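You operate a simulated robot arm through the tools that you are given. There is no shell and no other tool. Be economical: measure what you need, move in short steps, check, and stop when the job is done.

You are at the controls of a simulated two-armed robot. One attempt, no reset.

Task
Hold the blue case on the back left corner of the press twenty-six table steady with one hand and flip the blue case zip the other way with the other.

It is judged by the outcome, as a careful person would: the job done as asked, and still so three seconds after it is handed in. It fails if anything else is knocked over, pushed out of place, dropped, spilled or broken.

Robot
Two 7-joint arms with three-finger grippers on one trunk, on a base that drives. Base frame: it is fixed to the floor where the robot stands at the start and does not move with it; the origin is under the middle of the robot, x ahead of it, y to its left, z up. Units: m, rad, N and s.
The left shoulder is at the start at [0.07, 0.146, 1.251], the right one opposite. With the tool pointing down near the work surface each hand reaches from about 0.1 to 0.64 m from the robot's upright axis, wherever it stands, measured 20 degrees to its own side. Places, roughly: blue case zip [0.5, -0.2, 0.8]. Payload 2.2 kg a hand.
The TCP of each hand is the grasp point between the finger pads, 0.028 m short of the fingertips. In the tool frame z runs along the fingers and y along their closing line. Largest opening 0.102 m; the body of the gripper starts 0.071 m behind the TCP.
Orientation is that of the tool frame in the base frame, as [roll, pitch, yaw] about the fixed x, y, z axes, in that order (R = Rz(yaw) Ry(pitch) Rx(roll)). With the fingers straight down and closing along the base's y, the tool's x points along the base's -x, its y along +y and its z along -z.

Tools
- The arms move only by the tool send_rows. It takes "left_plan", "right_plan" or both (then of equal length, played together; a hand with none holds still); each is a list that holds one entry, the list of rows, each a list of 6 numbers: the shift along the base's x, y, z in units of 30 mm (1.0 is 30 mm), then the turn, a rotation vector about the base's x, y, z in units of 4 degrees (1.0 is 4 degrees). In form: [[[dx, dy, dz, ax, ay, az], ...]]. A call has 1 to 8 rows; each row shifts and turns the commanded pose from where the row before left it. "left_fingers" and "right_fingers" are, for a hand that has rows, the closure in counts, from 0 (fully open) to 255 (shut), set as the call begins (left out, the last holds). A call with a number of a shift or a turn outside -1 to 1 is refused whole. A row lasts 0.2 s, in which the tool goes at most 0.05 m and 0.15 rad; a call with a longer step from one row to the next is refused whole, and so is a gripper value outside its range. Where a pose cannot be reached the arm comes as near as it can. A force on the tool above 40 N (or 10 N above the force at the start of the call, whichever is more), or a blocked arm, ends the call early, and 0.2 s more pass. The fingers move at their own pace and stop on an object; they squeeze with about 38 N. The grip force told is the motor's: it shows also when the fingers shut on nothing. Time passes only in rows, and 0.2 s behind the last, so rows that do not move let the fingers close. It gives the time, the measured TCP pose, the force on the tool (base axes), the opening and the grip force at its end, in the units of the frame above (readings bear some noise), with the torque about the TCP (base axes, N m) and any sound that the robot's microphone picked up, and new pictures: "show" is both (left out), scene, wrist or none (wrist: the cameras of the hands that moved).
- Cameras (640 x 400 px; columns grow to the right, rows downward): "scene" is now at [0.1087, -0.0386, 1.4554]; the picture's right is [-0.44, -0.90, 0.00], its down [-0.63, 0.31, -0.72] and it looks along [0.64, -0.31, -0.70] (base axes); focal length 283 px, centre (320, 200). "left" rides on the left gripper at [0.072, 0.038, -0.086] in its tool frame; the picture's right is [-0.46, 0.89, 0.00], its down [-0.60, -0.32, -0.73] and it looks along [-0.65, -0.34, 0.68] (tool axes); focal length 256 px, centre (320, 200). "right" rides on the right gripper at [0.069, 0.044, -0.086] in its tool frame; the picture's right is [-0.53, 0.85, 0.00], its down [-0.58, -0.36, -0.73] and it looks along [-0.62, -0.39, 0.68] (tool axes); focal length 256 px, centre (320, 200). There is no depth. A picture from a camera that has moved, and an enlarged one, comes with that camera's place and axes in the base frame and with its lens. The place of the scene camera against the robot may be out by one fixed shift of up to 0.025 m in any direction.
- move_column(by): slides the trunk up (or, below 0, down) by that many m; the arms and the scene camera ride with it, the base frame stays. It gives what a move gives, with no picture.
- base_move(legs): drives the robot by 1 to 6 legs, each [ahead, left, turn to the left] in m, m and rad, along the robot's own axes; the way and the turn of a leg run together, so that a leg with both is an arc; at most 1.5 m and 3.142 rad a leg. The arms and the cameras ride along, it lands a little off, and it stops where it bumps. It gives what a move gives, and a new picture of the scene camera.
- turn_head(pan, tilt): turns the head with the scene camera to pan (to the left, within 1.501 rad either way) and tilt (down, from -0.506 to 1.204), counted from straight ahead of the robot. It gives what a move gives, and a new picture of the scene camera.
- zoom(camera, box): a new picture of the part [left, top, right, bottom] of that camera's present view, enlarged. The clock stands still meanwhile.
- finish_job(): hands the job in; it is judged then, once.

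Work in short steps. Places have to be worked out from the pictures, the camera data and where the tool is seen: move nearer, look again, correct. Check each grasp and each placing, and mend what went wrong. You have 120 turns and 260 pictures in all, those below and enlarged ones among them. Open the grippers and draw the arms clear of the work before you hand the job in, unless the task says otherwise; then end with one line.

The tools are called after "Request:" as name(argument=value, ...) on one line, values as JSON. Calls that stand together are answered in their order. send_rows: Moves the arms, as the interface text tells. Its arguments: {"type":"object","properties":{"left_plan":{"type":"array"},"left_fingers":{"type":"number"},"right_plan":{"type":"array"},"right_fingers":{"type":"number"},"show":{"type":"string","enum":["both","scene","wrist","none"]}},"required":[]} The other tools are called the same way: move_column (by) slides the trunk up or down; base_move (legs) drives the base; turn_head (pan, tilt) turns the head that bears the scene camera; zoom (camera, box) takes an enlarged picture of a part of a camera's view; finish_job () hands the job in.

At the start:

```text
time_s: 0.0
left_eef_pos: [0.475, -0.0414, 1.1522]
left_ee_rot: [-3.141, -0.001, -3.14]
left_ft_force: [-0.1, -1.0, -0.2]
left_torque: [0.0, -0.03, 0.0]
left_width: 0.1021
left_grip_force: 0.1
right_eef_pos: [0.3013, -0.3709, 1.1657]
right_ee_rot: [-3.141, 0.0, -3.141]
right_ft_force: [0.1, -0.3, -0.3]
right_torque: [0.02, 0.0, -0.02]
right_width: 0.1021
right_grip_force: 0.1
trunk travel left (down, up): [-0.788, 0.152]
robot x, y, heading: [-0.0006, 0.0006, -0.002]
head pan, tilt: [-0.456, 0.773]
```

scene: 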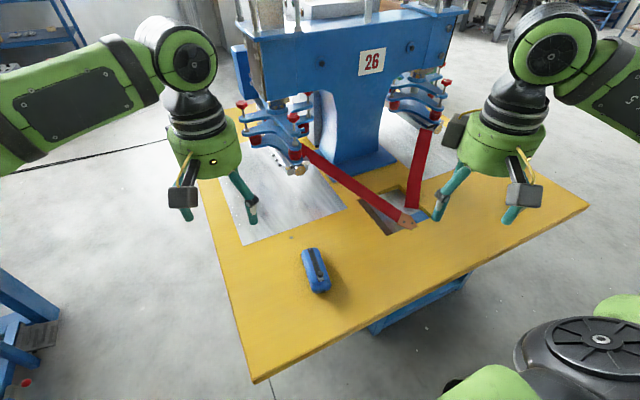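
right: 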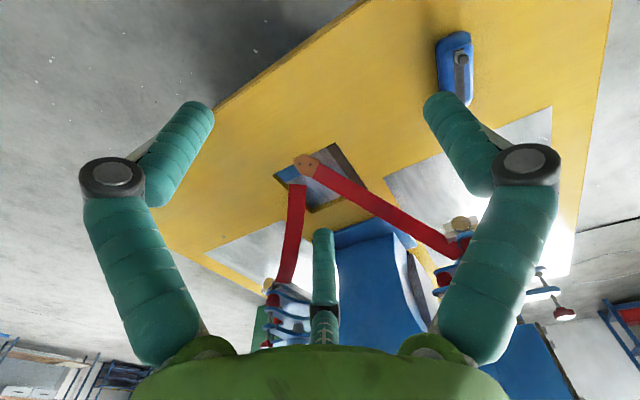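
left: 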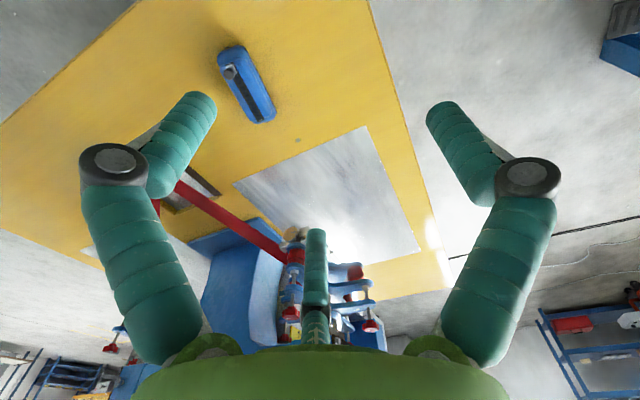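

The blue case lies at about scene pixel (316,270). I enlarge it to see the zip pull and which end it is at.

Request:
zoom(camera="scene", box=[276, 230, 356, 310])

Request:
zoom(camera="left", box=[190, 20, 310, 140])

Request:
zoom(camera="right", box=[400, 10, 520, 130])

```text
5.00 times, centred on (316, 270) of scene
camera zoom: at [0.1087, -0.0386, 1.4554], right [-0.44, -0.9, 0.0], down [-0.63, 0.31, -0.72], along [0.64, -0.31, -0.7], focal length 1416 px, centre (340, -150)
```

zoom: 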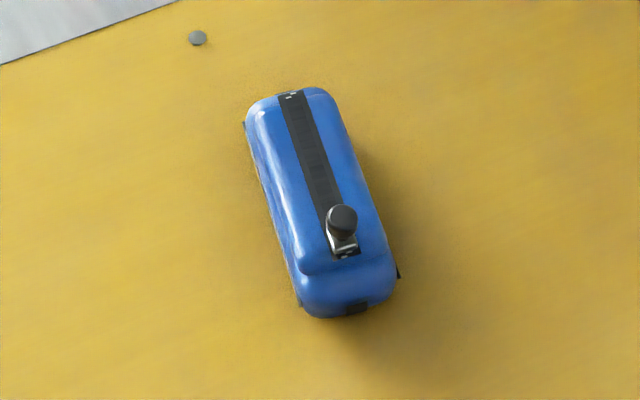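

```text
3.33 times, centred on (250, 80) of left
camera zoom: at [0.4033, -0.0027, 1.2391], right [0.46, 0.89, 0.0], down [0.6, -0.32, 0.73], along [0.65, -0.34, -0.68], focal length 853 px, centre (553, 600)
```

zoom: 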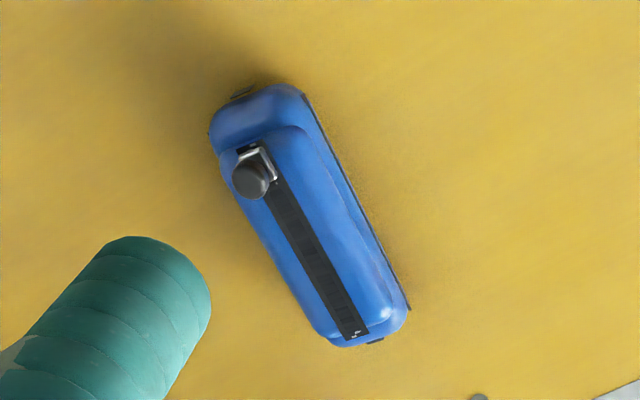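

```text
3.33 times, centred on (460, 70) of right
camera zoom: at [0.2323, -0.3281, 1.2519], right [0.53, 0.85, 0.0], down [0.58, -0.36, 0.73], along [0.62, -0.39, -0.68], focal length 853 px, centre (-147, 633)
```

zoom: 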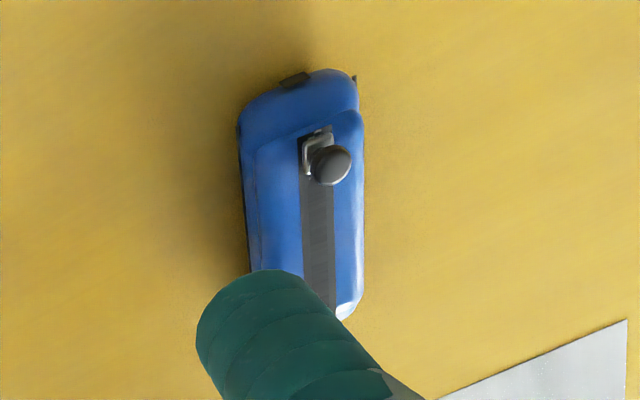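

Triangulating from both wrist cameras, the knob is near (0.484, -0.212, 0.797) at the robot's end of the strip. The strip runs about 0.1 m away from me, yawed roughly -9°. The right hand will hold the near end leaning back, and the left will slide the knob. First I shift the base right so the left arm reaches easily.

Request:
base_move(legs=[[0, -0.14, 0]])

```text
time_s: 1.3
left_eef_pos: [0.4747, -0.1769, 1.1537]
left_ee_rot: [-3.138, 0.0, -3.138]
left_ft_force: [0.5, 1.0, 0.0]
left_torque: [-0.01, 0.01, 0.0]
left_width: 0.102
left_grip_force: 0.1
right_eef_pos: [0.3007, -0.5061, 1.1673]
right_ee_rot: [-3.14, 0.0, -3.14]
right_ft_force: [-0.5, 0.1, -0.2]
right_torque: [0.0, 0.02, -0.03]
right_width: 0.1022
right_grip_force: 0.0
trunk travel left (down, up): [-0.788, 0.152]
robot x, y, heading: [0.0025, -0.1376, 0.001]
head pan, tilt: [-0.456, 0.773]
camera scene: at [0.1087, -0.1726, 1.4555], right [-0.44, -0.9, 0.0], down [-0.63, 0.3, -0.72], along [0.64, -0.32, -0.7], focal length 283 px, centre (320, 200)
```

scene: 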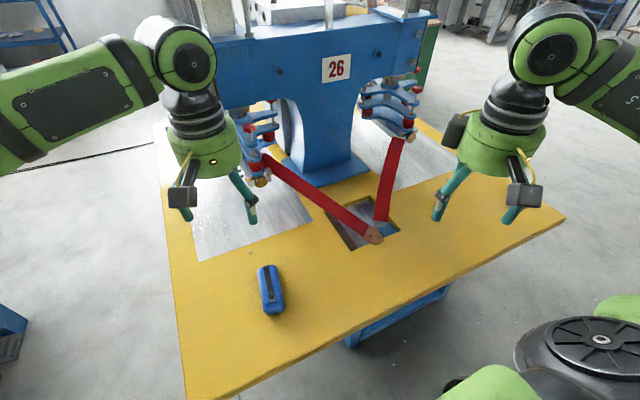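

The base moved cleanly. I send the left hand aside to the left, bring the right hand closer and lean it back about 30°, and aim the head at the case.

Request:
send_rows(left_plan=[[[0, 0.8, 0, 0, 0, 0], [0, 0.8, 0, 0, 0, 0], [0, 0.8, 0, 0, 0, 0], [0, 0.8, 0, 0, 0, 0], [0, 0.8, 0, 0, 0, 0], [0, 0.8, 0, 0, 0, 0], [0, 0, 0, 0, 0, 0], [0, 0, 0, 0, 0, 0]]], right_plan=[[[0.3, 0.7, -0.6, 0, -0.94, 0], [0.3, 0.7, -0.6, 0, -0.94, 0], [0.3, 0.7, -0.6, 0, -0.94, 0], [0.3, 0.7, -0.6, 0, -0.94, 0], [0.3, 0.7, -0.6, 0, -0.94, 0], [0.3, 0.7, -0.6, 0, -0.94, 0], [0.3, 0.7, -0.6, 0, -0.94, 0], [0.3, 0.7, -0.6, 0, -0.94, 0]]], show="none")

Request:
turn_head(pan=-0.1, tilt=1.0)

```text
time_s: 3.1
left_eef_pos: [0.4751, -0.0346, 1.1538]
left_ee_rot: [3.141, -0.002, -3.14]
left_ft_force: [-0.5, 0.6, 0.4]
left_torque: [-0.04, 0.04, 0.02]
left_width: 0.1017
left_grip_force: 0.0
right_eef_pos: [0.4103, -0.3481, 1.0245]
right_ee_rot: [3.141, 0.525, -3.14]
right_ft_force: [0.2, 0.9, -0.5]
right_torque: [-0.02, 0.01, -0.01]
right_width: 0.1022
right_grip_force: 0.0
right hand out of reach, approached as far as the arm can: row 4, 5, 6, 7
trunk travel left (down, up): [-0.788, 0.152]
robot x, y, heading: [0.0019, -0.1342, -0.004]
head pan, tilt: [-0.456, 0.773]
```

```text
time_s: 4.0
left_eef_pos: [0.4744, -0.0348, 1.1549]
left_ee_rot: [-3.141, 0.0, -3.137]
left_ft_force: [0.3, 1.2, -0.1]
left_torque: [0.01, 0.03, 0.02]
left_width: 0.1021
left_grip_force: 0.1
right_eef_pos: [0.4087, -0.3484, 1.0255]
right_ee_rot: [-3.141, 0.525, -3.139]
right_ft_force: [-0.5, 0.5, 0.5]
right_torque: [-0.02, 0.01, -0.04]
right_width: 0.102
right_grip_force: 0.0
trunk travel left (down, up): [-0.788, 0.152]
robot x, y, heading: [0.0007, -0.1381, -0.002]
head pan, tilt: [-0.099, 1.0]
camera scene: at [0.1043, -0.147, 1.4381], right [-0.1, -1.0, 0.0], down [-0.84, 0.08, -0.54], along [0.54, -0.05, -0.84], focal length 283 px, centre (320, 200)
```

scene: 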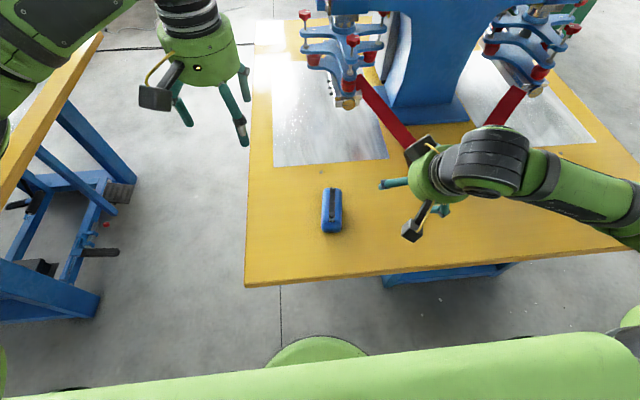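

The right hand is leaned back 30° near (0.41,-0.35,1.02). I bring it over the case's near end, still well above it, with the yaw matched, and look.

Request:
send_rows(right_plan=[[[0.1, 0.8, -0.6, 0, 0, -0.37], [0.1, 0.8, -0.6, 0, 0, -0.37], [0.1, 0.8, -0.6, 0, 0, -0.37], [0.1, 0.8, -0.6, 0, 0, -0.37], [0.1, 0.8, -0.6, 0, 0, -0.37], [0.1, 0.7, -0.6, 0, 0, -0.37], [0, 0, 0, 0, 0, 0]]], show="both")

```text
time_s: 5.6
left_eef_pos: [0.475, -0.035, 1.1556]
left_ee_rot: [-3.141, 0.0, -3.139]
left_ft_force: [-0.3, -0.8, -0.3]
left_torque: [0.0, 0.02, 0.03]
left_width: 0.102
left_grip_force: 0.0
right_eef_pos: [0.4272, -0.208, 0.9159]
right_ee_rot: [3.141, 0.527, 2.987]
right_ft_force: [-0.4, -0.7, -0.3]
right_torque: [0.04, 0.0, -0.03]
right_width: 0.102
right_grip_force: 0.1
trunk travel left (down, up): [-0.788, 0.152]
robot x, y, heading: [0.0017, -0.1356, 0.002]
head pan, tilt: [-0.099, 1.0]
camera scene: at [0.1042, -0.1474, 1.4381], right [-0.1, -1.0, 0.0], down [-0.84, 0.08, -0.54], along [0.54, -0.05, -0.84], focal length 283 px, centre (320, 200)
camera right: at [0.3329, -0.1493, 0.9557], right [0.59, 0.76, 0.27], down [0.07, -0.38, 0.92], along [0.81, -0.52, -0.28], focal length 256 px, centre (320, 200)
```

scene: 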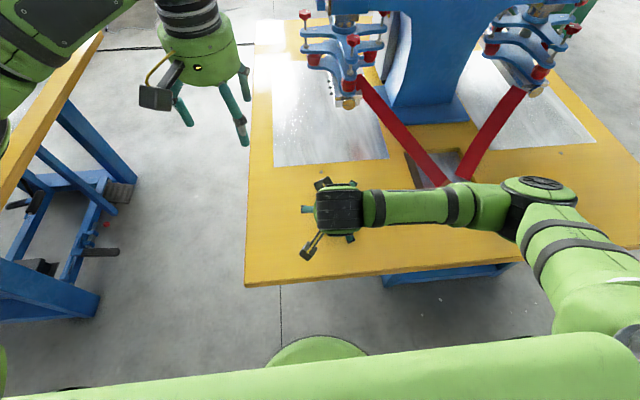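
right: 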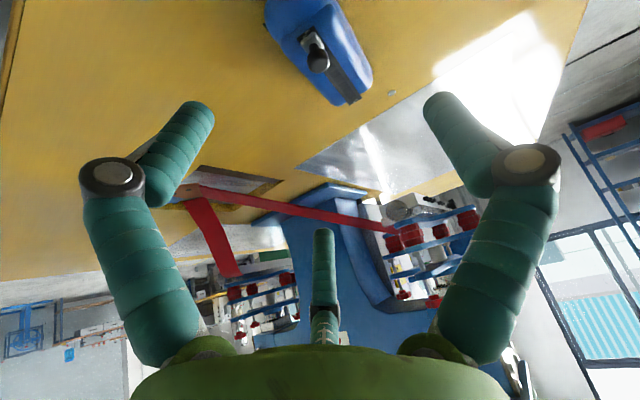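

The arm reaches well. I enlarge the right wrist view of the case for better geometry.

Request:
zoom(camera="right", box=[240, 0, 400, 120])

Request:
zoom(camera="left", box=[20, 0, 180, 120])

```text
3.33 times, centred on (320, 60) of right
camera zoom: at [0.3329, -0.1493, 0.9557], right [0.59, 0.76, 0.27], down [0.07, -0.38, 0.92], along [0.81, -0.52, -0.28], focal length 853 px, centre (320, 667)
```

zoom: 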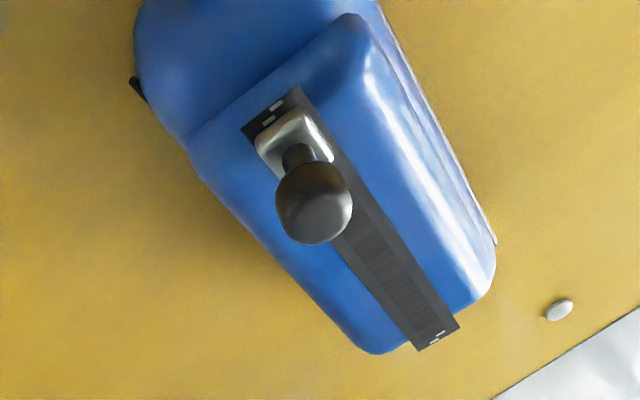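

```text
3.33 times, centred on (100, 60) of left
camera zoom: at [0.403, 0.004, 1.2406], right [0.46, 0.89, 0.0], down [0.61, -0.31, 0.73], along [0.65, -0.34, -0.68], focal length 853 px, centre (1053, 667)
```

zoom: 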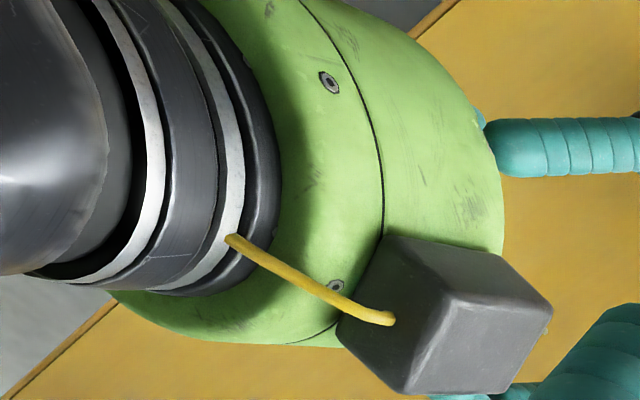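

Estimates: table z≈0.739, case top ≈0.78, knob ≈(0.484,-0.212,0.80) with diameter ≈17 mm, and strip running to x≈0.587. I lower the open right hand over the near end to z≈0.80 and check centering.

Request:
send_rows(right_plan=[[[0.2, 0, -0.65, 0, 0, 0], [0.2, 0, -0.65, 0, 0, 0], [0.2, 0, -0.65, 0, 0, 0], [0.2, 0, -0.65, 0, 0, 0], [0.2, 0, -0.65, 0, 0, 0], [0.2, 0, -0.65, 0, 0, 0]]], show="both")

```text
time_s: 7.0
left_eef_pos: [0.4762, -0.0345, 1.154]
left_ee_rot: [3.141, 0.001, -3.139]
left_ft_force: [-1.2, -0.4, -0.3]
left_torque: [0.02, -0.01, 0.02]
left_width: 0.1018
left_grip_force: 0.1
right_eef_pos: [0.4654, -0.2066, 0.8005]
right_ee_rot: [-3.141, 0.525, 2.988]
right_ft_force: [-0.5, -0.3, 0.7]
right_torque: [-0.01, -0.01, 0.01]
right_width: 0.1019
right_grip_force: 0.1
trunk travel left (down, up): [-0.788, 0.152]
robot x, y, heading: [0.0034, -0.1372, 0.001]
head pan, tilt: [-0.099, 1.0]
camera scene: at [0.1049, -0.1466, 1.4381], right [-0.1, -1.0, 0.0], down [-0.84, 0.08, -0.54], along [0.54, -0.05, -0.84], focal length 283 px, centre (320, 200)
camera right: at [0.3693, -0.1479, 0.8391], right [0.59, 0.76, 0.27], down [0.08, -0.38, 0.92], along [0.81, -0.52, -0.28], focal length 256 px, centre (320, 200)
```

scene: 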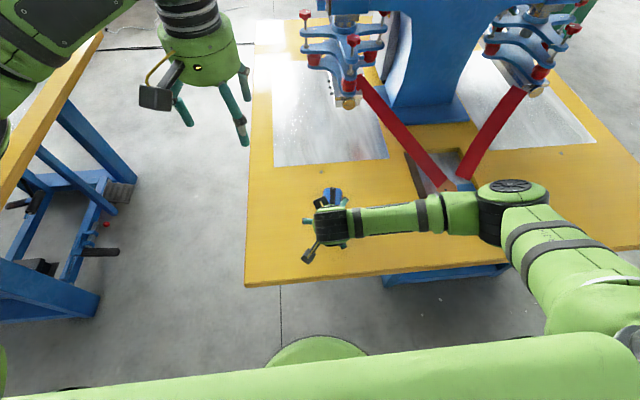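
right: 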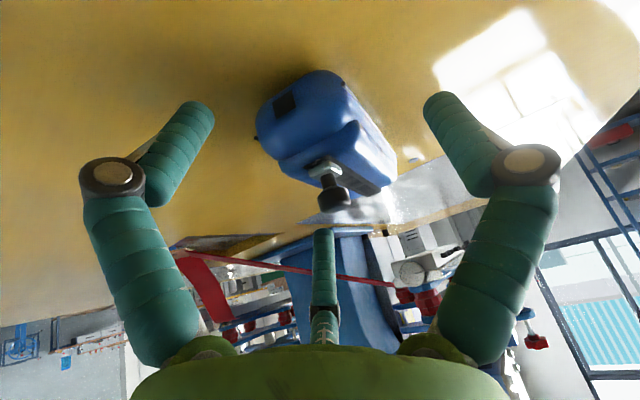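

The case lies between the fingers with its near face at x≈0.462, slightly toward -y. I lower to z≈0.772 with a small correction; fingertips end about 5 mm above the table.

Request:
send_rows(right_plan=[[[0.07, -0.06, -0.35, 0, 0, 0], [0.07, -0.06, -0.35, 0, 0, 0], [0, 0, -0.25, 0, 0, 0]]], show="wrist")

```text
time_s: 8.0
left_eef_pos: [0.4704, -0.0346, 1.157]
left_ee_rot: [-3.141, 0.004, -3.141]
left_ft_force: [-0.7, 0.2, 0.2]
left_torque: [-0.03, 0.01, 0.01]
left_width: 0.1023
left_grip_force: 0.0
right_eef_pos: [0.463, -0.2136, 0.7752]
right_ee_rot: [-3.134, 0.529, 2.988]
right_ft_force: [-18.6, -8.5, 29.6]
right_torque: [-0.92, 1.84, -0.01]
right_width: 0.1031
right_grip_force: 0.1
trunk travel left (down, up): [-0.788, 0.152]
robot x, y, heading: [-0.0013, -0.1413, 0.003]
head pan, tilt: [-0.099, 1.0]
stopped in row 3 (right hand): the force on the tool passed its limit at 43 N (the readings are from after the stop); the commanded pose is now the measured one
camera right: at [0.3683, -0.1532, 0.814], right [0.59, 0.76, 0.26], down [0.07, -0.37, 0.92], along [0.8, -0.53, -0.28], focal length 256 px, centre (320, 200)
```

right: 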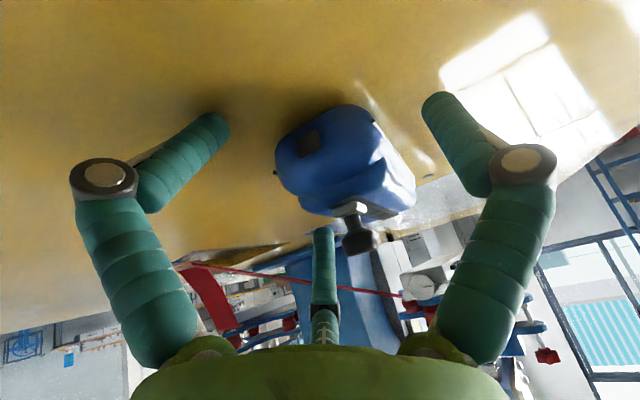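

A finger touched the table (30 N up). I raise about 6 mm and recentre slightly toward +y.

Request:
send_rows(right_plan=[[[0, 0, 0.22, 0, 0, 0], [0.15, 0.15, 0, 0, 0, 0], [0, 0, 0, 0, 0, 0]]], show="wrist")

```text
time_s: 8.8
left_eef_pos: [0.4743, -0.0356, 1.1541]
left_ee_rot: [-3.141, 0.001, -3.138]
left_ft_force: [0.3, -0.7, 0.7]
left_torque: [-0.04, 0.0, 0.05]
left_width: 0.1021
left_grip_force: 0.2
right_eef_pos: [0.4718, -0.2088, 0.7795]
right_ee_rot: [-3.137, 0.527, 2.986]
right_ft_force: [-1.1, -1.9, 3.7]
right_torque: [-0.18, 0.22, 0.03]
right_width: 0.1028
right_grip_force: 0.0
trunk travel left (down, up): [-0.788, 0.152]
robot x, y, heading: [-0.0002, -0.1407, -0.006]
head pan, tilt: [-0.099, 1.0]
camera right: at [0.3767, -0.1487, 0.8181], right [0.59, 0.76, 0.26], down [0.07, -0.38, 0.92], along [0.8, -0.53, -0.28], focal length 256 px, centre (320, 200)
```

right: 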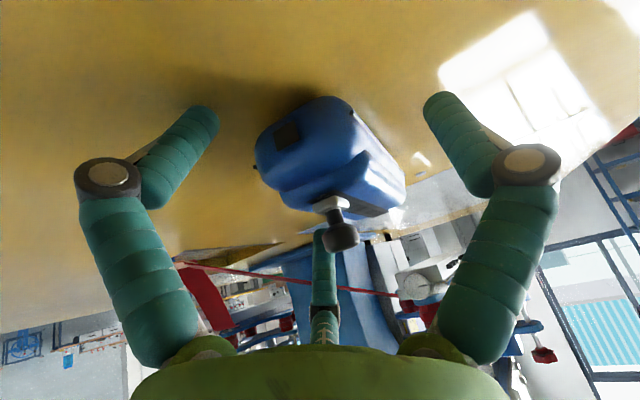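

There is still light contact, so I raise 3 mm more and close partway to check centering.

Request:
send_rows(right_plan=[[[0, 0, 0.12, 0, 0, 0], [0, 0, 0, 0, 0, 0]]], right_fingers=70, show="wrist")

```text
time_s: 9.3
left_eef_pos: [0.4736, -0.0349, 1.1552]
left_ee_rot: [3.141, 0.002, -3.139]
left_ft_force: [-0.7, 0.2, 0.9]
left_torque: [0.0, 0.01, -0.01]
left_width: 0.102
left_grip_force: 0.1
right_eef_pos: [0.4713, -0.2066, 0.7853]
right_ee_rot: [-3.139, 0.53, 2.986]
right_ft_force: [-0.7, -1.3, 11.0]
right_torque: [-0.35, -0.4, -0.12]
right_width: 0.0804
right_grip_force: 5.1
trunk travel left (down, up): [-0.788, 0.152]
robot x, y, heading: [0.0026, -0.1368, 0.005]
head pan, tilt: [-0.099, 1.0]
camera right: at [0.3769, -0.1475, 0.8234], right [0.59, 0.76, 0.27], down [0.07, -0.38, 0.92], along [0.81, -0.52, -0.27], focal length 256 px, centre (320, 200)
```

right: 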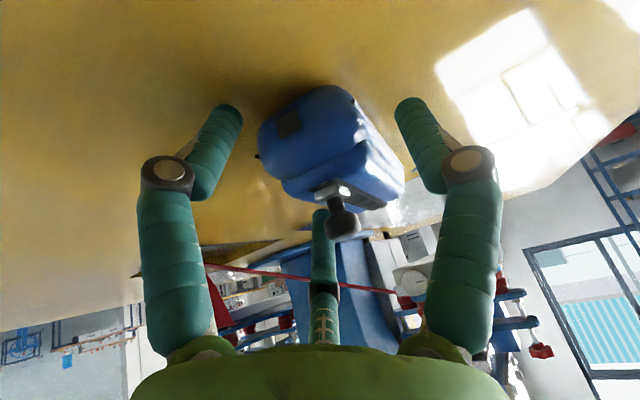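

Closing extends the tips slightly (11 N up), so I raise about 5 mm and close further.

Request:
send_rows(right_plan=[[[0, 0, 0.2, 0, 0, 0], [0, 0, 0, 0, 0, 0]]], show="wrist")

Request:
zoom(camera="right", box=[180, 70, 480, 250])

```text
time_s: 9.9
left_eef_pos: [0.4737, -0.0353, 1.1541]
left_ee_rot: [-3.14, 0.0, -3.138]
left_ft_force: [0.2, 0.1, 0.0]
left_torque: [0.04, 0.0, -0.03]
left_width: 0.1021
left_grip_force: 0.0
right_eef_pos: [0.4693, -0.2076, 0.7875]
right_ee_rot: [-3.136, 0.524, 2.987]
right_ft_force: [-1.6, -0.3, 0.5]
right_torque: [-0.02, 0.02, -0.04]
right_width: 0.0741
right_grip_force: 0.1
trunk travel left (down, up): [-0.788, 0.152]
robot x, y, heading: [0.0019, -0.1375, -0.001]
head pan, tilt: [-0.099, 1.0]
camera right: at [0.3754, -0.1472, 0.8278], right [0.59, 0.76, 0.26], down [0.08, -0.38, 0.92], along [0.8, -0.52, -0.28], focal length 256 px, centre (320, 200)
```

right: 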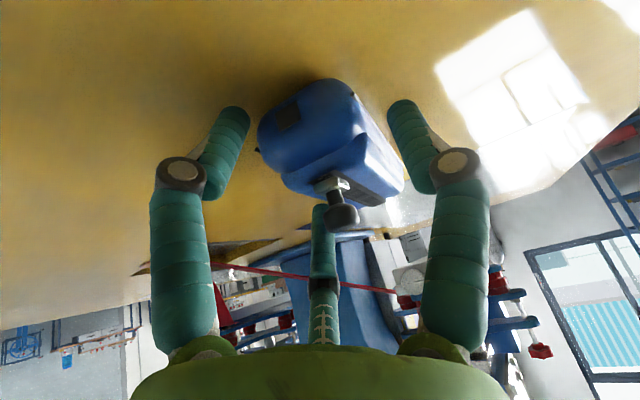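

```text
2.13 times, centred on (330, 160) of right
camera zoom: at [0.3754, -0.1472, 0.8278], right [0.59, 0.76, 0.26], down [0.08, -0.38, 0.92], along [0.8, -0.52, -0.28], focal length 546 px, centre (299, 285)
```

zoom: 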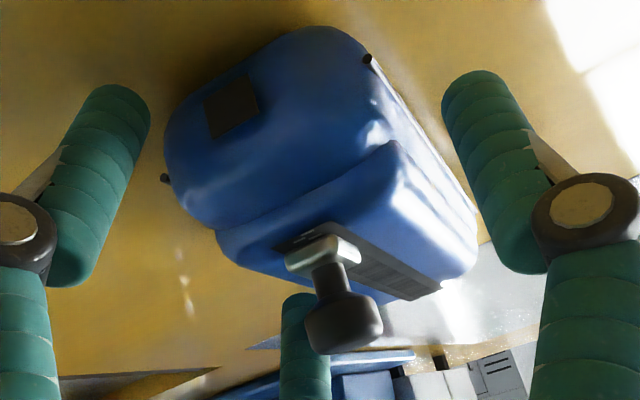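

The wrist views seem to show a third finger, which doesn't fit a plain two-finger gripper. I check the hands' real shape from the scene camera.

Request:
zoom(camera="scene", box=[110, 10, 290, 150])

Request:
zoom(camera="scene", box=[280, 170, 400, 270])

Request:
zoom(camera="left", box=[0, 0, 640, 400])

```text
2.86 times, centred on (200, 80) of scene
camera zoom: at [0.1036, -0.147, 1.438], right [-0.1, -1.0, 0.0], down [-0.84, 0.08, -0.54], along [0.54, -0.05, -0.84], focal length 809 px, centre (663, 543)
```

zoom: 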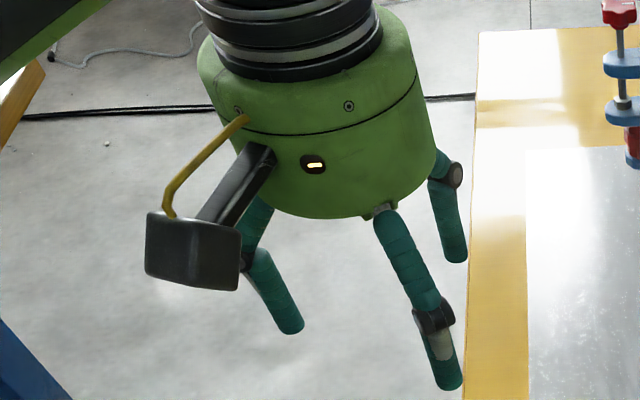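

```text
4.00 times, centred on (340, 220) of scene
camera zoom: at [0.1036, -0.147, 1.438], right [-0.1, -1.0, 0.0], down [-0.84, 0.08, -0.54], along [0.54, -0.05, -0.84], focal length 1133 px, centre (240, 120)
```

zoom: 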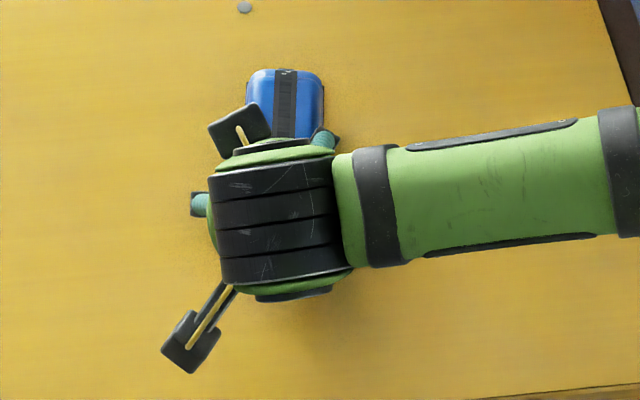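

```text
1.00 times, centred on (320, 200) of left (not enlarged: the box is as wide or as high as the picture)
camera zoom: at [0.4025, 0.0041, 1.2405], right [0.46, 0.89, 0.0], down [0.6, -0.31, 0.73], along [0.65, -0.34, -0.68], focal length 256 px, centre (320, 200)
```

zoom: 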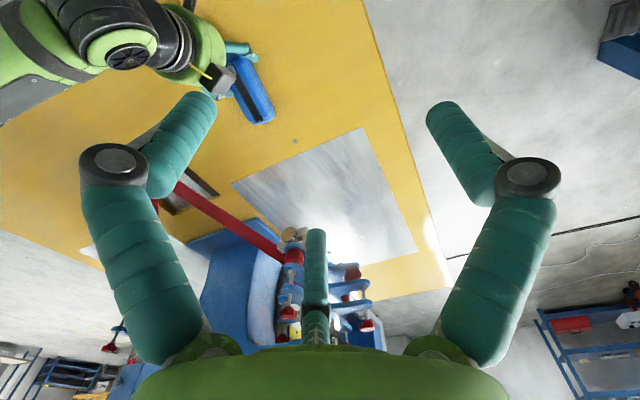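

The contact torque puts the touch point about 4 cm toward -x and 2 cm toward -y of the TCP. So the hands really have three fingers, 120° apart: one at tool +y and a pair on the -y side. I re-plan: the left hand grips the far end from above with one finger on the far face and two on the sides. The right hand, closed and leaning back, pushes the knob away from me. First I open and retract the right hand.

Request:
send_rows(right_plan=[[[0, 0, 0, 0, 0, 0], [-0.1, 0, 0.8, 0, 0, 0], [-0.2, 0, 0.8, 0, 0, 0], [-0.2, 0, 0.8, 0, 0, 0], [-0.3, -0.6, 0.8, 0, 0, 0], [-0.3, -0.8, 0.6, 0, 0, 0], [-0.3, -0.8, 0.3, 0, 0, 0], [-0.3, -0.8, 0, 0, 0, 0]]], right_fingers=0, show="scene")

Request:
zoom(camera="scene", box=[290, 170, 370, 250])

Request:
zoom(camera="scene", box=[340, 120, 500, 260])

```text
time_s: 11.8
left_eef_pos: [0.4743, -0.0365, 1.1544]
left_ee_rot: [3.141, 0.001, -3.138]
left_ft_force: [0.2, -0.4, 0.6]
left_torque: [0.0, 0.0, 0.0]
left_width: 0.102
left_grip_force: 0.0
right_eef_pos: [0.4197, -0.299, 0.9121]
right_ee_rot: [-3.138, 0.526, 2.988]
right_ft_force: [0.4, -0.1, -0.8]
right_torque: [-0.01, -0.01, 0.03]
right_width: 0.102
right_grip_force: 0.0
trunk travel left (down, up): [-0.788, 0.152]
robot x, y, heading: [-0.0009, -0.1346, 0.001]
head pan, tilt: [-0.099, 1.0]
camera scene: at [0.1032, -0.1486, 1.4382], right [-0.1, -1.0, 0.0], down [-0.84, 0.08, -0.54], along [0.54, -0.05, -0.84], focal length 283 px, centre (320, 200)
```

scene: 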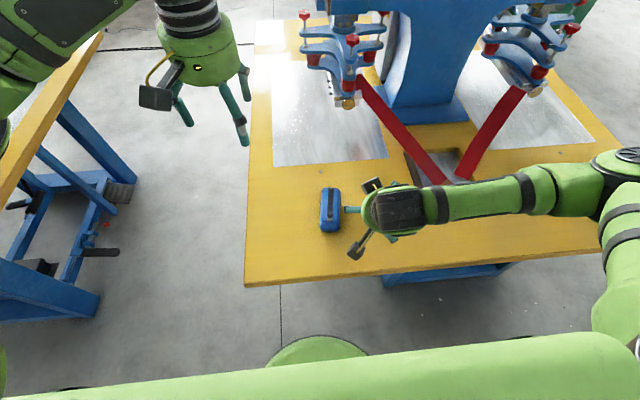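

```text
5.00 times, centred on (330, 210) of scene
camera zoom: at [0.1032, -0.1486, 1.4382], right [-0.1, -1.0, 0.0], down [-0.84, 0.08, -0.54], along [0.54, -0.05, -0.84], focal length 1416 px, centre (270, 150)
```

zoom: 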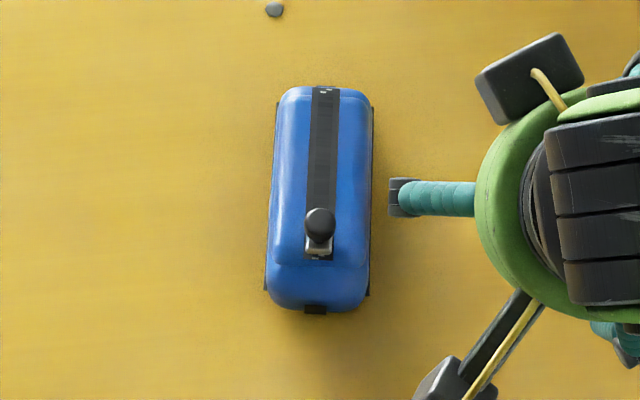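

```text
2.86 times, centred on (420, 190) of scene
camera zoom: at [0.1032, -0.1486, 1.4382], right [-0.1, -1.0, 0.0], down [-0.84, 0.08, -0.54], along [0.54, -0.05, -0.84], focal length 809 px, centre (34, 229)
```

zoom: 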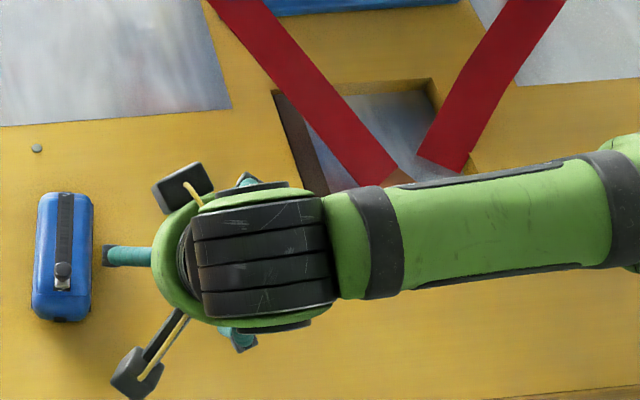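

Confirmed: a three-finger hand with one finger at +y. The case is upright and undisturbed, with its far end at x≈0.59, width ≈0.055 and axis ≈-8.5°. I yaw the left hand -98° so its single finger points along the case axis toward the far end and its camera sits away from the knob.

Request:
send_rows(left_plan=[[[0, 0, 0, 0, 0, -1], [0, 0, 0, 0, 0, -1], [0, 0, 0, 0, 0, -1], [0, 0, 0, 0, 0, -1], [0, 0, 0, 0, 0, -1], [0, 0, 0, 0, 0, -1], [0, 0, 0, 0, 0, -1], [0, 0, 0, 0, 0, -1]]], show="none")

Request:
send_rows(left_plan=[[[0, 0, 0, 0, 0, -1], [0, 0, 0, 0, 0, -1], [0, 0, 0, 0, 0, -1], [0, 0, 0, 0, 0, -1], [0, 0, 0, 0, 0, -1], [0, 0, 0, 0, 0, -1], [0, 0, 0, 0, 0, -1], [0, 0, 0, 0, 0, -1]]], show="scene")

```text
time_s: 13.6
left_eef_pos: [0.4742, -0.0359, 1.1529]
left_ee_rot: [-3.141, 0.001, 2.584]
left_ft_force: [0.3, 0.5, 0.6]
left_torque: [0.02, 0.0, -0.04]
left_width: 0.1023
left_grip_force: 0.0
right_eef_pos: [0.4205, -0.2973, 0.9108]
right_ee_rot: [-3.137, 0.527, 2.988]
right_ft_force: [0.0, 0.9, 0.1]
right_torque: [0.01, 0.01, -0.01]
right_width: 0.1023
right_grip_force: 0.0
trunk travel left (down, up): [-0.788, 0.152]
robot x, y, heading: [0.0014, -0.1371, -0.001]
head pan, tilt: [-0.099, 1.0]
```

```text
time_s: 15.3
left_eef_pos: [0.4752, -0.0343, 1.1546]
left_ee_rot: [3.141, -0.001, 2.028]
left_ft_force: [-0.3, 0.5, 0.1]
left_torque: [0.04, -0.01, 0.0]
left_width: 0.1022
left_grip_force: 0.0
right_eef_pos: [0.4207, -0.2983, 0.9108]
right_ee_rot: [-3.136, 0.526, 2.988]
right_ft_force: [0.5, 0.3, 0.6]
right_torque: [0.02, 0.01, 0.01]
right_width: 0.1021
right_grip_force: 0.0
trunk travel left (down, up): [-0.788, 0.152]
robot x, y, heading: [0.0014, -0.1396, 0.0]
head pan, tilt: [-0.099, 1.0]
camera scene: at [0.1041, -0.1471, 1.4381], right [-0.1, -1.0, 0.0], down [-0.84, 0.08, -0.54], along [0.54, -0.05, -0.84], focal length 283 px, centre (320, 200)
```

scene: 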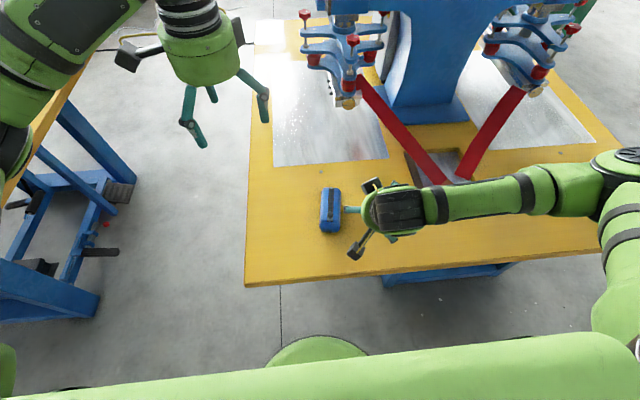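

The yaw works and the camera arm is now at far left. I finish the left yaw while moving the right hand further right and leaning it back more (to ~55°).

Request:
send_rows(left_plan=[[[0, 0, 0, 0, 0, -1], [0, 0, 0, 0, 0, -1], [0, 0, 0, 0, 0, -1], [0, 0, 0, 0, 0, -1], [0, 0, 0, 0, 0, -1], [0, 0, 0, 0, 0, -1], [0, 0, 0, 0, 0, -1], [0, 0, 0, 0, 0, -1]]], right_plan=[[[-0.2, -0.5, 0.2, -0.11, -0.77, 0], [-0.2, -0.5, 0.2, -0.11, -0.77, 0], [-0.2, -0.5, 0.2, -0.11, -0.77, 0], [-0.2, -0.5, 0.2, -0.11, -0.77, 0], [-0.2, -0.5, 0.2, -0.11, -0.77, 0], [-0.2, -0.5, 0.2, -0.11, -0.77, 0], [-0.2, -0.5, 0.2, -0.11, -0.77, 0], [-0.2, -0.5, 0.2, -0.11, -0.77, 0]]], show="scene")

```text
time_s: 17.1
left_eef_pos: [0.4749, -0.0352, 1.1552]
left_ee_rot: [-3.141, 0.0, 1.469]
left_ft_force: [0.4, 0.4, -0.2]
left_torque: [-0.05, -0.01, -0.05]
left_width: 0.1018
left_grip_force: 0.1
right_eef_pos: [0.4033, -0.3433, 0.9305]
right_ee_rot: [-3.138, 0.688, 2.986]
right_ft_force: [-0.3, 0.0, 0.0]
right_torque: [-0.01, 0.01, 0.02]
right_width: 0.102
right_grip_force: 0.0
right hand out of reach, approached as far as the arm can: row 4, 5, 6, 7, 8
trunk travel left (down, up): [-0.788, 0.152]
robot x, y, heading: [0.0, -0.1355, -0.001]
head pan, tilt: [-0.099, 1.0]
camera scene: at [0.104, -0.1472, 1.4381], right [-0.1, -1.0, 0.0], down [-0.84, 0.08, -0.54], along [0.54, -0.05, -0.84], focal length 283 px, centre (320, 200)
```

scene: 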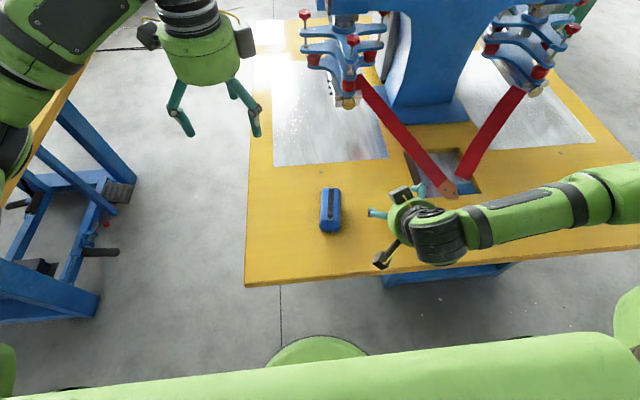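

The right lean stops at ~39° here. I close the right fingers to see the pusher's shape.

Request:
send_rows(right_plan=[[[0, 0, 0.2, 0, 0, 0], [0, 0, 0, 0, 0, 0], [0, 0, 0, 0, 0, 0]]], right_fingers=255, show="both")

Request:
zoom(camera="scene", box=[350, 160, 490, 290])

Request:
zoom(camera="left", box=[0, 0, 640, 400])

```text
time_s: 17.9
left_eef_pos: [0.4763, -0.0348, 1.1539]
left_ee_rot: [-3.142, 0.0, 1.47]
left_ft_force: [0.4, 0.0, -0.2]
left_torque: [0.03, -0.02, 0.01]
left_width: 0.1021
left_grip_force: 0.1
right_eef_pos: [0.4043, -0.3422, 0.9357]
right_ee_rot: [-3.138, 0.687, 2.986]
right_ft_force: [-0.3, -0.4, -0.5]
right_torque: [0.01, 0.0, -0.01]
right_width: 0.0021
right_grip_force: 31.5
trunk travel left (down, up): [-0.788, 0.152]
robot x, y, heading: [-0.0019, -0.138, -0.002]
head pan, tilt: [-0.099, 1.0]
camera scene: at [0.1042, -0.147, 1.4381], right [-0.1, -1.0, 0.0], down [-0.84, 0.08, -0.54], along [0.54, -0.05, -0.84], focal length 283 px, centre (320, 200)
camera right: at [0.3043, -0.282, 0.9581], right [0.54, 0.77, 0.34], down [-0.07, -0.35, 0.93], along [0.84, -0.53, -0.13], focal length 256 px, centre (320, 200)
```

scene: 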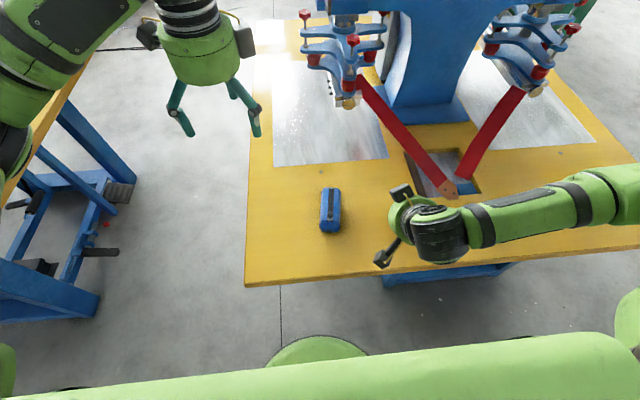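
right: 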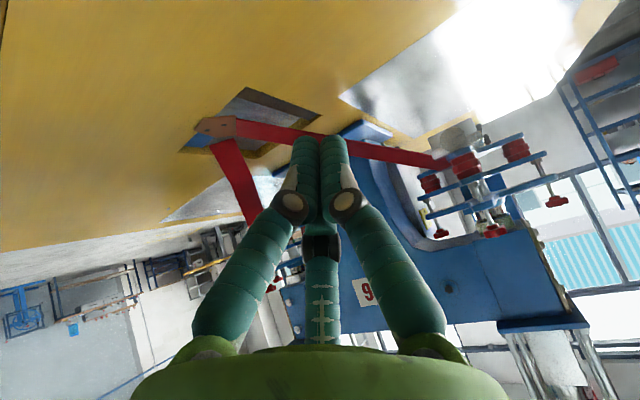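

```text
3.08 times, centred on (420, 225) of scene
camera zoom: at [0.1042, -0.147, 1.4381], right [-0.1, -1.0, 0.0], down [-0.84, 0.08, -0.54], along [0.54, -0.05, -0.84], focal length 872 px, centre (12, 123)
```

zoom: 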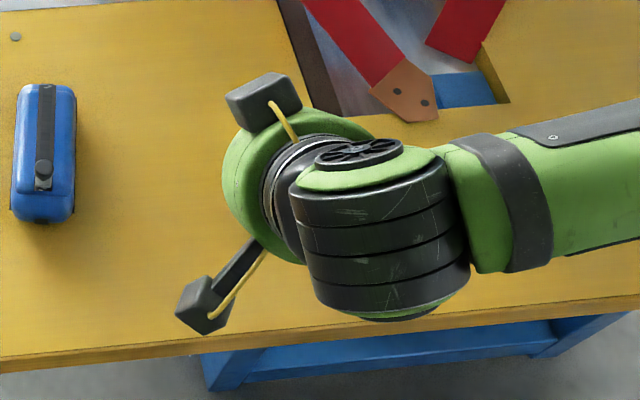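

```text
1.00 times, centred on (320, 200) of left (not enlarged: the box is as wide or as high as the picture)
camera zoom: at [0.5209, 0.0346, 1.2406], right [0.83, -0.55, 0.0], down [-0.38, -0.57, 0.73], along [-0.4, -0.61, -0.68], focal length 256 px, centre (320, 200)
```

zoom: 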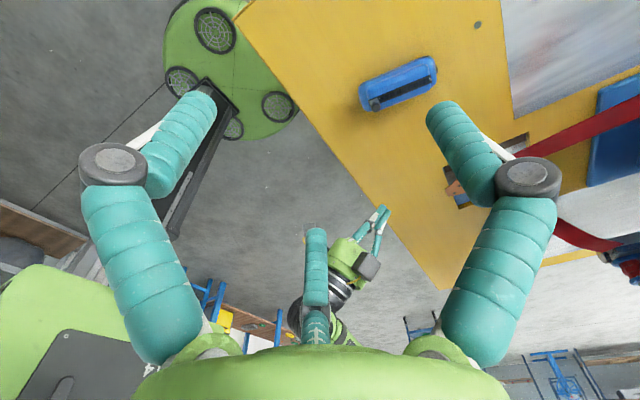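

Closed, it makes a ~28 mm bundle, fine for pushing. I test whether more lean is reachable further forward, at a safe height right of the case.

Request:
send_rows(right_plan=[[[0.5, 0, 0, -0.1, -0.7, 0], [0.5, 0, 0, -0.1, -0.7, 0], [0.5, 0, 0, 0, 0, 0], [0.5, 0, 0, 0, 0, 0], [0, 0, 0, 0, 0, 0]]], show="none")

```text
time_s: 19.1
left_eef_pos: [0.4748, -0.0335, 1.1548]
left_ee_rot: [3.14, 0.0, 1.469]
left_ft_force: [0.4, 0.1, 0.3]
left_torque: [0.0, 0.01, -0.01]
left_width: 0.1022
left_grip_force: 0.1
right_eef_pos: [0.4644, -0.3404, 0.9366]
right_ee_rot: [-3.14, 0.786, 2.985]
right_ft_force: [-0.2, -0.1, -0.2]
right_torque: [0.03, 0.02, 0.0]
right_width: 0.0021
right_grip_force: 31.1
trunk travel left (down, up): [-0.788, 0.152]
robot x, y, heading: [0.0003, -0.1365, -0.004]
head pan, tilt: [-0.099, 1.0]
```

45° is reachable there. Now I move the left hand above the far end with a 15° forward lean, sliding the right hand a bit further right for room.

Request:
send_rows(left_plan=[[[0.355, -0.79, -0.9, 0.07, 0.464, -0.08], [0.355, -0.79, -0.9, 0.07, 0.464, -0.08], [0.355, -0.79, -0.9, 0.07, 0.464, -0.08], [0.355, -0.79, -0.9, 0.07, 0.464, -0.08], [0.355, -0.79, -0.9, 0.07, 0.464, -0.08], [0.355, -0.79, -0.9, 0.07, 0.464, -0.08], [0.355, -0.79, -0.9, 0.07, 0.464, -0.08], [0.355, -0.79, -0.9, 0.07, 0.464, -0.08]]], right_plan=[[[-0.1, -0.4, 0, 0, 0, 0], [-0.1, -0.4, 0, 0, 0, 0], [-0.1, -0.4, 0, 0, 0, 0], [-0.1, -0.4, 0, 0, 0, 0], [-0.1, -0.4, 0, 0, 0, 0], [0, 0, 0, 0, 0, 0], [0, 0, 0, 0, 0, 0], [0, 0, 0, 0, 0, 0]]], show="both")

```text
time_s: 20.9
left_eef_pos: [0.5118, -0.1982, 0.9723]
left_ee_rot: [-2.881, -0.006, 1.426]
left_ft_force: [0.3, 0.4, 0.2]
left_torque: [-0.01, 0.04, 0.03]
left_width: 0.1024
left_grip_force: 0.1
left hand out of reach, approached as far as the arm can: row 7, 8
right_eef_pos: [0.4601, -0.362, 0.9389]
right_ee_rot: [-3.135, 0.78, 2.987]
right_ft_force: [0.7, 0.2, -0.1]
right_torque: [0.0, 0.01, 0.0]
right_width: 0.0018
right_grip_force: 31.1
right hand out of reach, approached as far as the arm can: row 2, 3, 4, 5
trunk travel left (down, up): [-0.788, 0.152]
robot x, y, heading: [0.003, -0.1356, 0.002]
head pan, tilt: [-0.099, 1.0]
camera scene: at [0.1044, -0.1453, 1.4381], right [-0.1, -1.0, 0.0], down [-0.84, 0.08, -0.54], along [0.54, -0.05, -0.84], focal length 283 px, centre (320, 200)
camera right: at [0.3589, -0.301, 0.9509], right [0.51, 0.78, 0.37], down [-0.16, -0.34, 0.93], along [0.84, -0.53, -0.05], focal length 256 px, centre (320, 200)
camera left: at [0.5811, -0.1349, 1.0456], right [0.78, -0.58, -0.23], down [-0.2, -0.59, 0.78], along [-0.59, -0.56, -0.57], focal length 256 px, centre (320, 200)
```

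scene: 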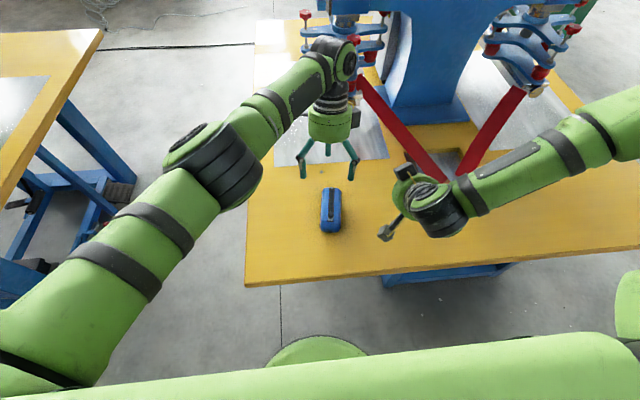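
right: 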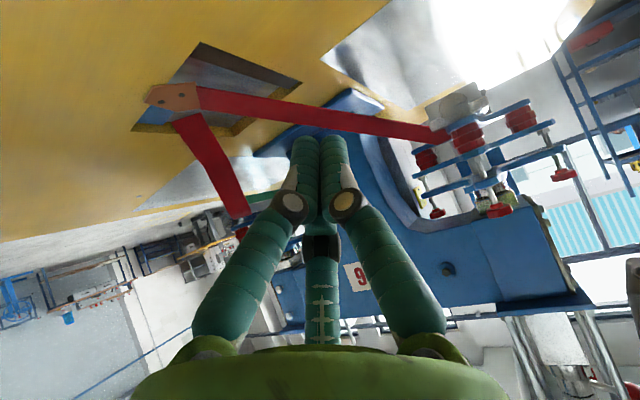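
left: 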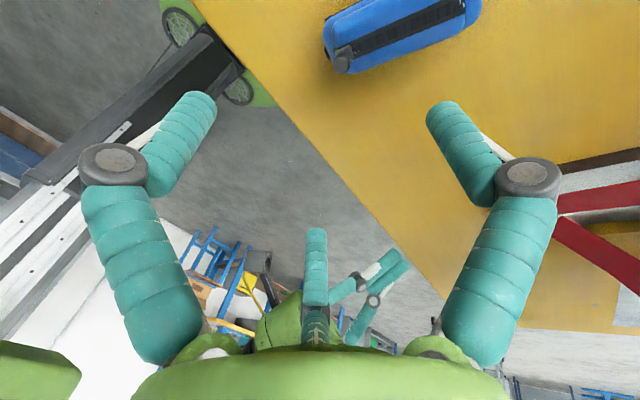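

The left arm is near full stretch because the shoulders sit high. Lowering the trunk will help both arms; I do it in stages, keeping the hands above the table.

Request:
move_column(by=-0.09)

Request:
send_rows(left_plan=[[[0, 0, 0.6, 0, 0, 0], [0, 0, 0.6, 0, 0, 0], [0, 0, 0.6, 0, 0, 0], [0, 0, 0.6, 0, 0, 0], [0, 0, 0.6, 0, 0, 0]]], right_plan=[[[0, 0, 0.7, 0, 0, 0], [0, 0, 0.7, 0, 0, 0], [0, 0, 0.7, 0, 0, 0], [0, 0, 0.7, 0, 0, 0], [0, 0, 0.7, 0, 0, 0]]], show="none")

Request:
move_column(by=-0.09)

```text
time_s: 22.2
left_eef_pos: [0.5109, -0.1993, 0.8826]
left_ee_rot: [-2.879, -0.007, 1.423]
left_ft_force: [0.2, 0.2, 0.0]
left_torque: [-0.02, -0.01, -0.02]
left_width: 0.1021
left_grip_force: 0.1
right_eef_pos: [0.4591, -0.3634, 0.8492]
right_ee_rot: [-3.135, 0.781, 2.986]
right_ft_force: [0.5, 0.7, -0.1]
right_torque: [0.01, 0.04, -0.03]
right_width: 0.002
right_grip_force: 31.9
trunk travel left (down, up): [-0.698, 0.242]
robot x, y, heading: [-0.0014, -0.1397, -0.0]
head pan, tilt: [-0.099, 1.0]
```

```text
time_s: 23.4
left_eef_pos: [0.5093, -0.2019, 0.9718]
left_ee_rot: [-2.879, -0.008, 1.424]
left_ft_force: [-0.9, 0.6, -0.6]
left_torque: [-0.01, -0.05, -0.04]
left_width: 0.102
left_grip_force: 0.0
right_eef_pos: [0.4588, -0.363, 0.9532]
right_ee_rot: [-3.135, 0.781, 2.987]
right_ft_force: [-0.5, 0.3, -0.1]
right_torque: [0.03, 0.01, 0.0]
right_width: 0.002
right_grip_force: 31.2
trunk travel left (down, up): [-0.698, 0.242]
robot x, y, heading: [0.001, -0.1374, -0.004]
head pan, tilt: [-0.099, 1.0]
```

```text
time_s: 24.6
left_eef_pos: [0.5099, -0.2021, 0.8802]
left_ee_rot: [-2.881, -0.008, 1.426]
left_ft_force: [-0.3, 0.5, 0.9]
left_torque: [0.02, 0.01, 0.01]
left_width: 0.1017
left_grip_force: 0.0
right_eef_pos: [0.4598, -0.3638, 0.8641]
right_ee_rot: [-3.135, 0.78, 2.985]
right_ft_force: [-0.4, -0.8, 0.7]
right_torque: [0.0, 0.01, 0.05]
right_width: 0.0022
right_grip_force: 31.9
trunk travel left (down, up): [-0.608, 0.332]
robot x, y, heading: [-0.0009, -0.1422, 0.002]
head pan, tilt: [-0.099, 1.0]
```

Trunk is 0.18 m lower. I move the left hand forward over the far end at z≈0.89 and look.

Request:
send_rows(left_plan=[[[0.45, -0.18, 0.1, 0, 0, 0], [0.45, -0.18, 0.1, 0, 0, 0], [0.45, -0.18, 0.1, 0, 0, 0], [0.4, -0.16, 0, 0, 0, 0], [0, 0, 0, 0, 0, 0]]], show="both")

```text
time_s: 25.9
left_eef_pos: [0.5202, -0.2032, 0.8827]
left_ee_rot: [-2.878, -0.008, 1.424]
left_ft_force: [-0.3, 1.2, -0.1]
left_torque: [0.0, 0.04, -0.02]
left_width: 0.102
left_grip_force: 0.1
left hand out of reach, approached as far as the arm can: row 1, 2, 3, 4
right_eef_pos: [0.4591, -0.3623, 0.8648]
right_ee_rot: [-3.135, 0.781, 2.985]
right_ft_force: [0.6, 1.4, -0.6]
right_torque: [-0.03, 0.0, 0.01]
right_width: 0.0022
right_grip_force: 31.4
trunk travel left (down, up): [-0.608, 0.332]
robot x, y, heading: [0.0005, -0.1379, 0.002]
head pan, tilt: [-0.099, 1.0]
camera scene: at [0.1041, -0.1471, 1.2581], right [-0.1, -1.0, 0.0], down [-0.84, 0.08, -0.54], along [0.54, -0.05, -0.84], focal length 283 px, centre (320, 200)
camera left: at [0.5887, -0.1396, 0.9576], right [0.78, -0.58, -0.23], down [-0.2, -0.59, 0.78], along [-0.59, -0.56, -0.58], focal length 256 px, centre (320, 200)
```

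scene: 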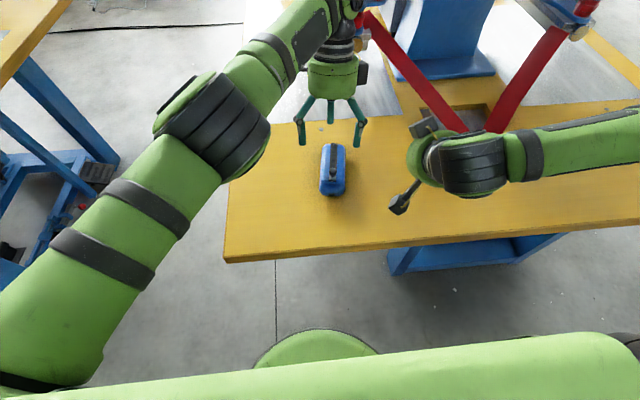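
left: 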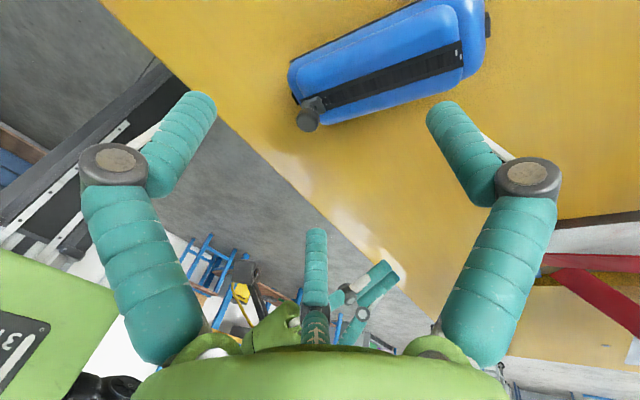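

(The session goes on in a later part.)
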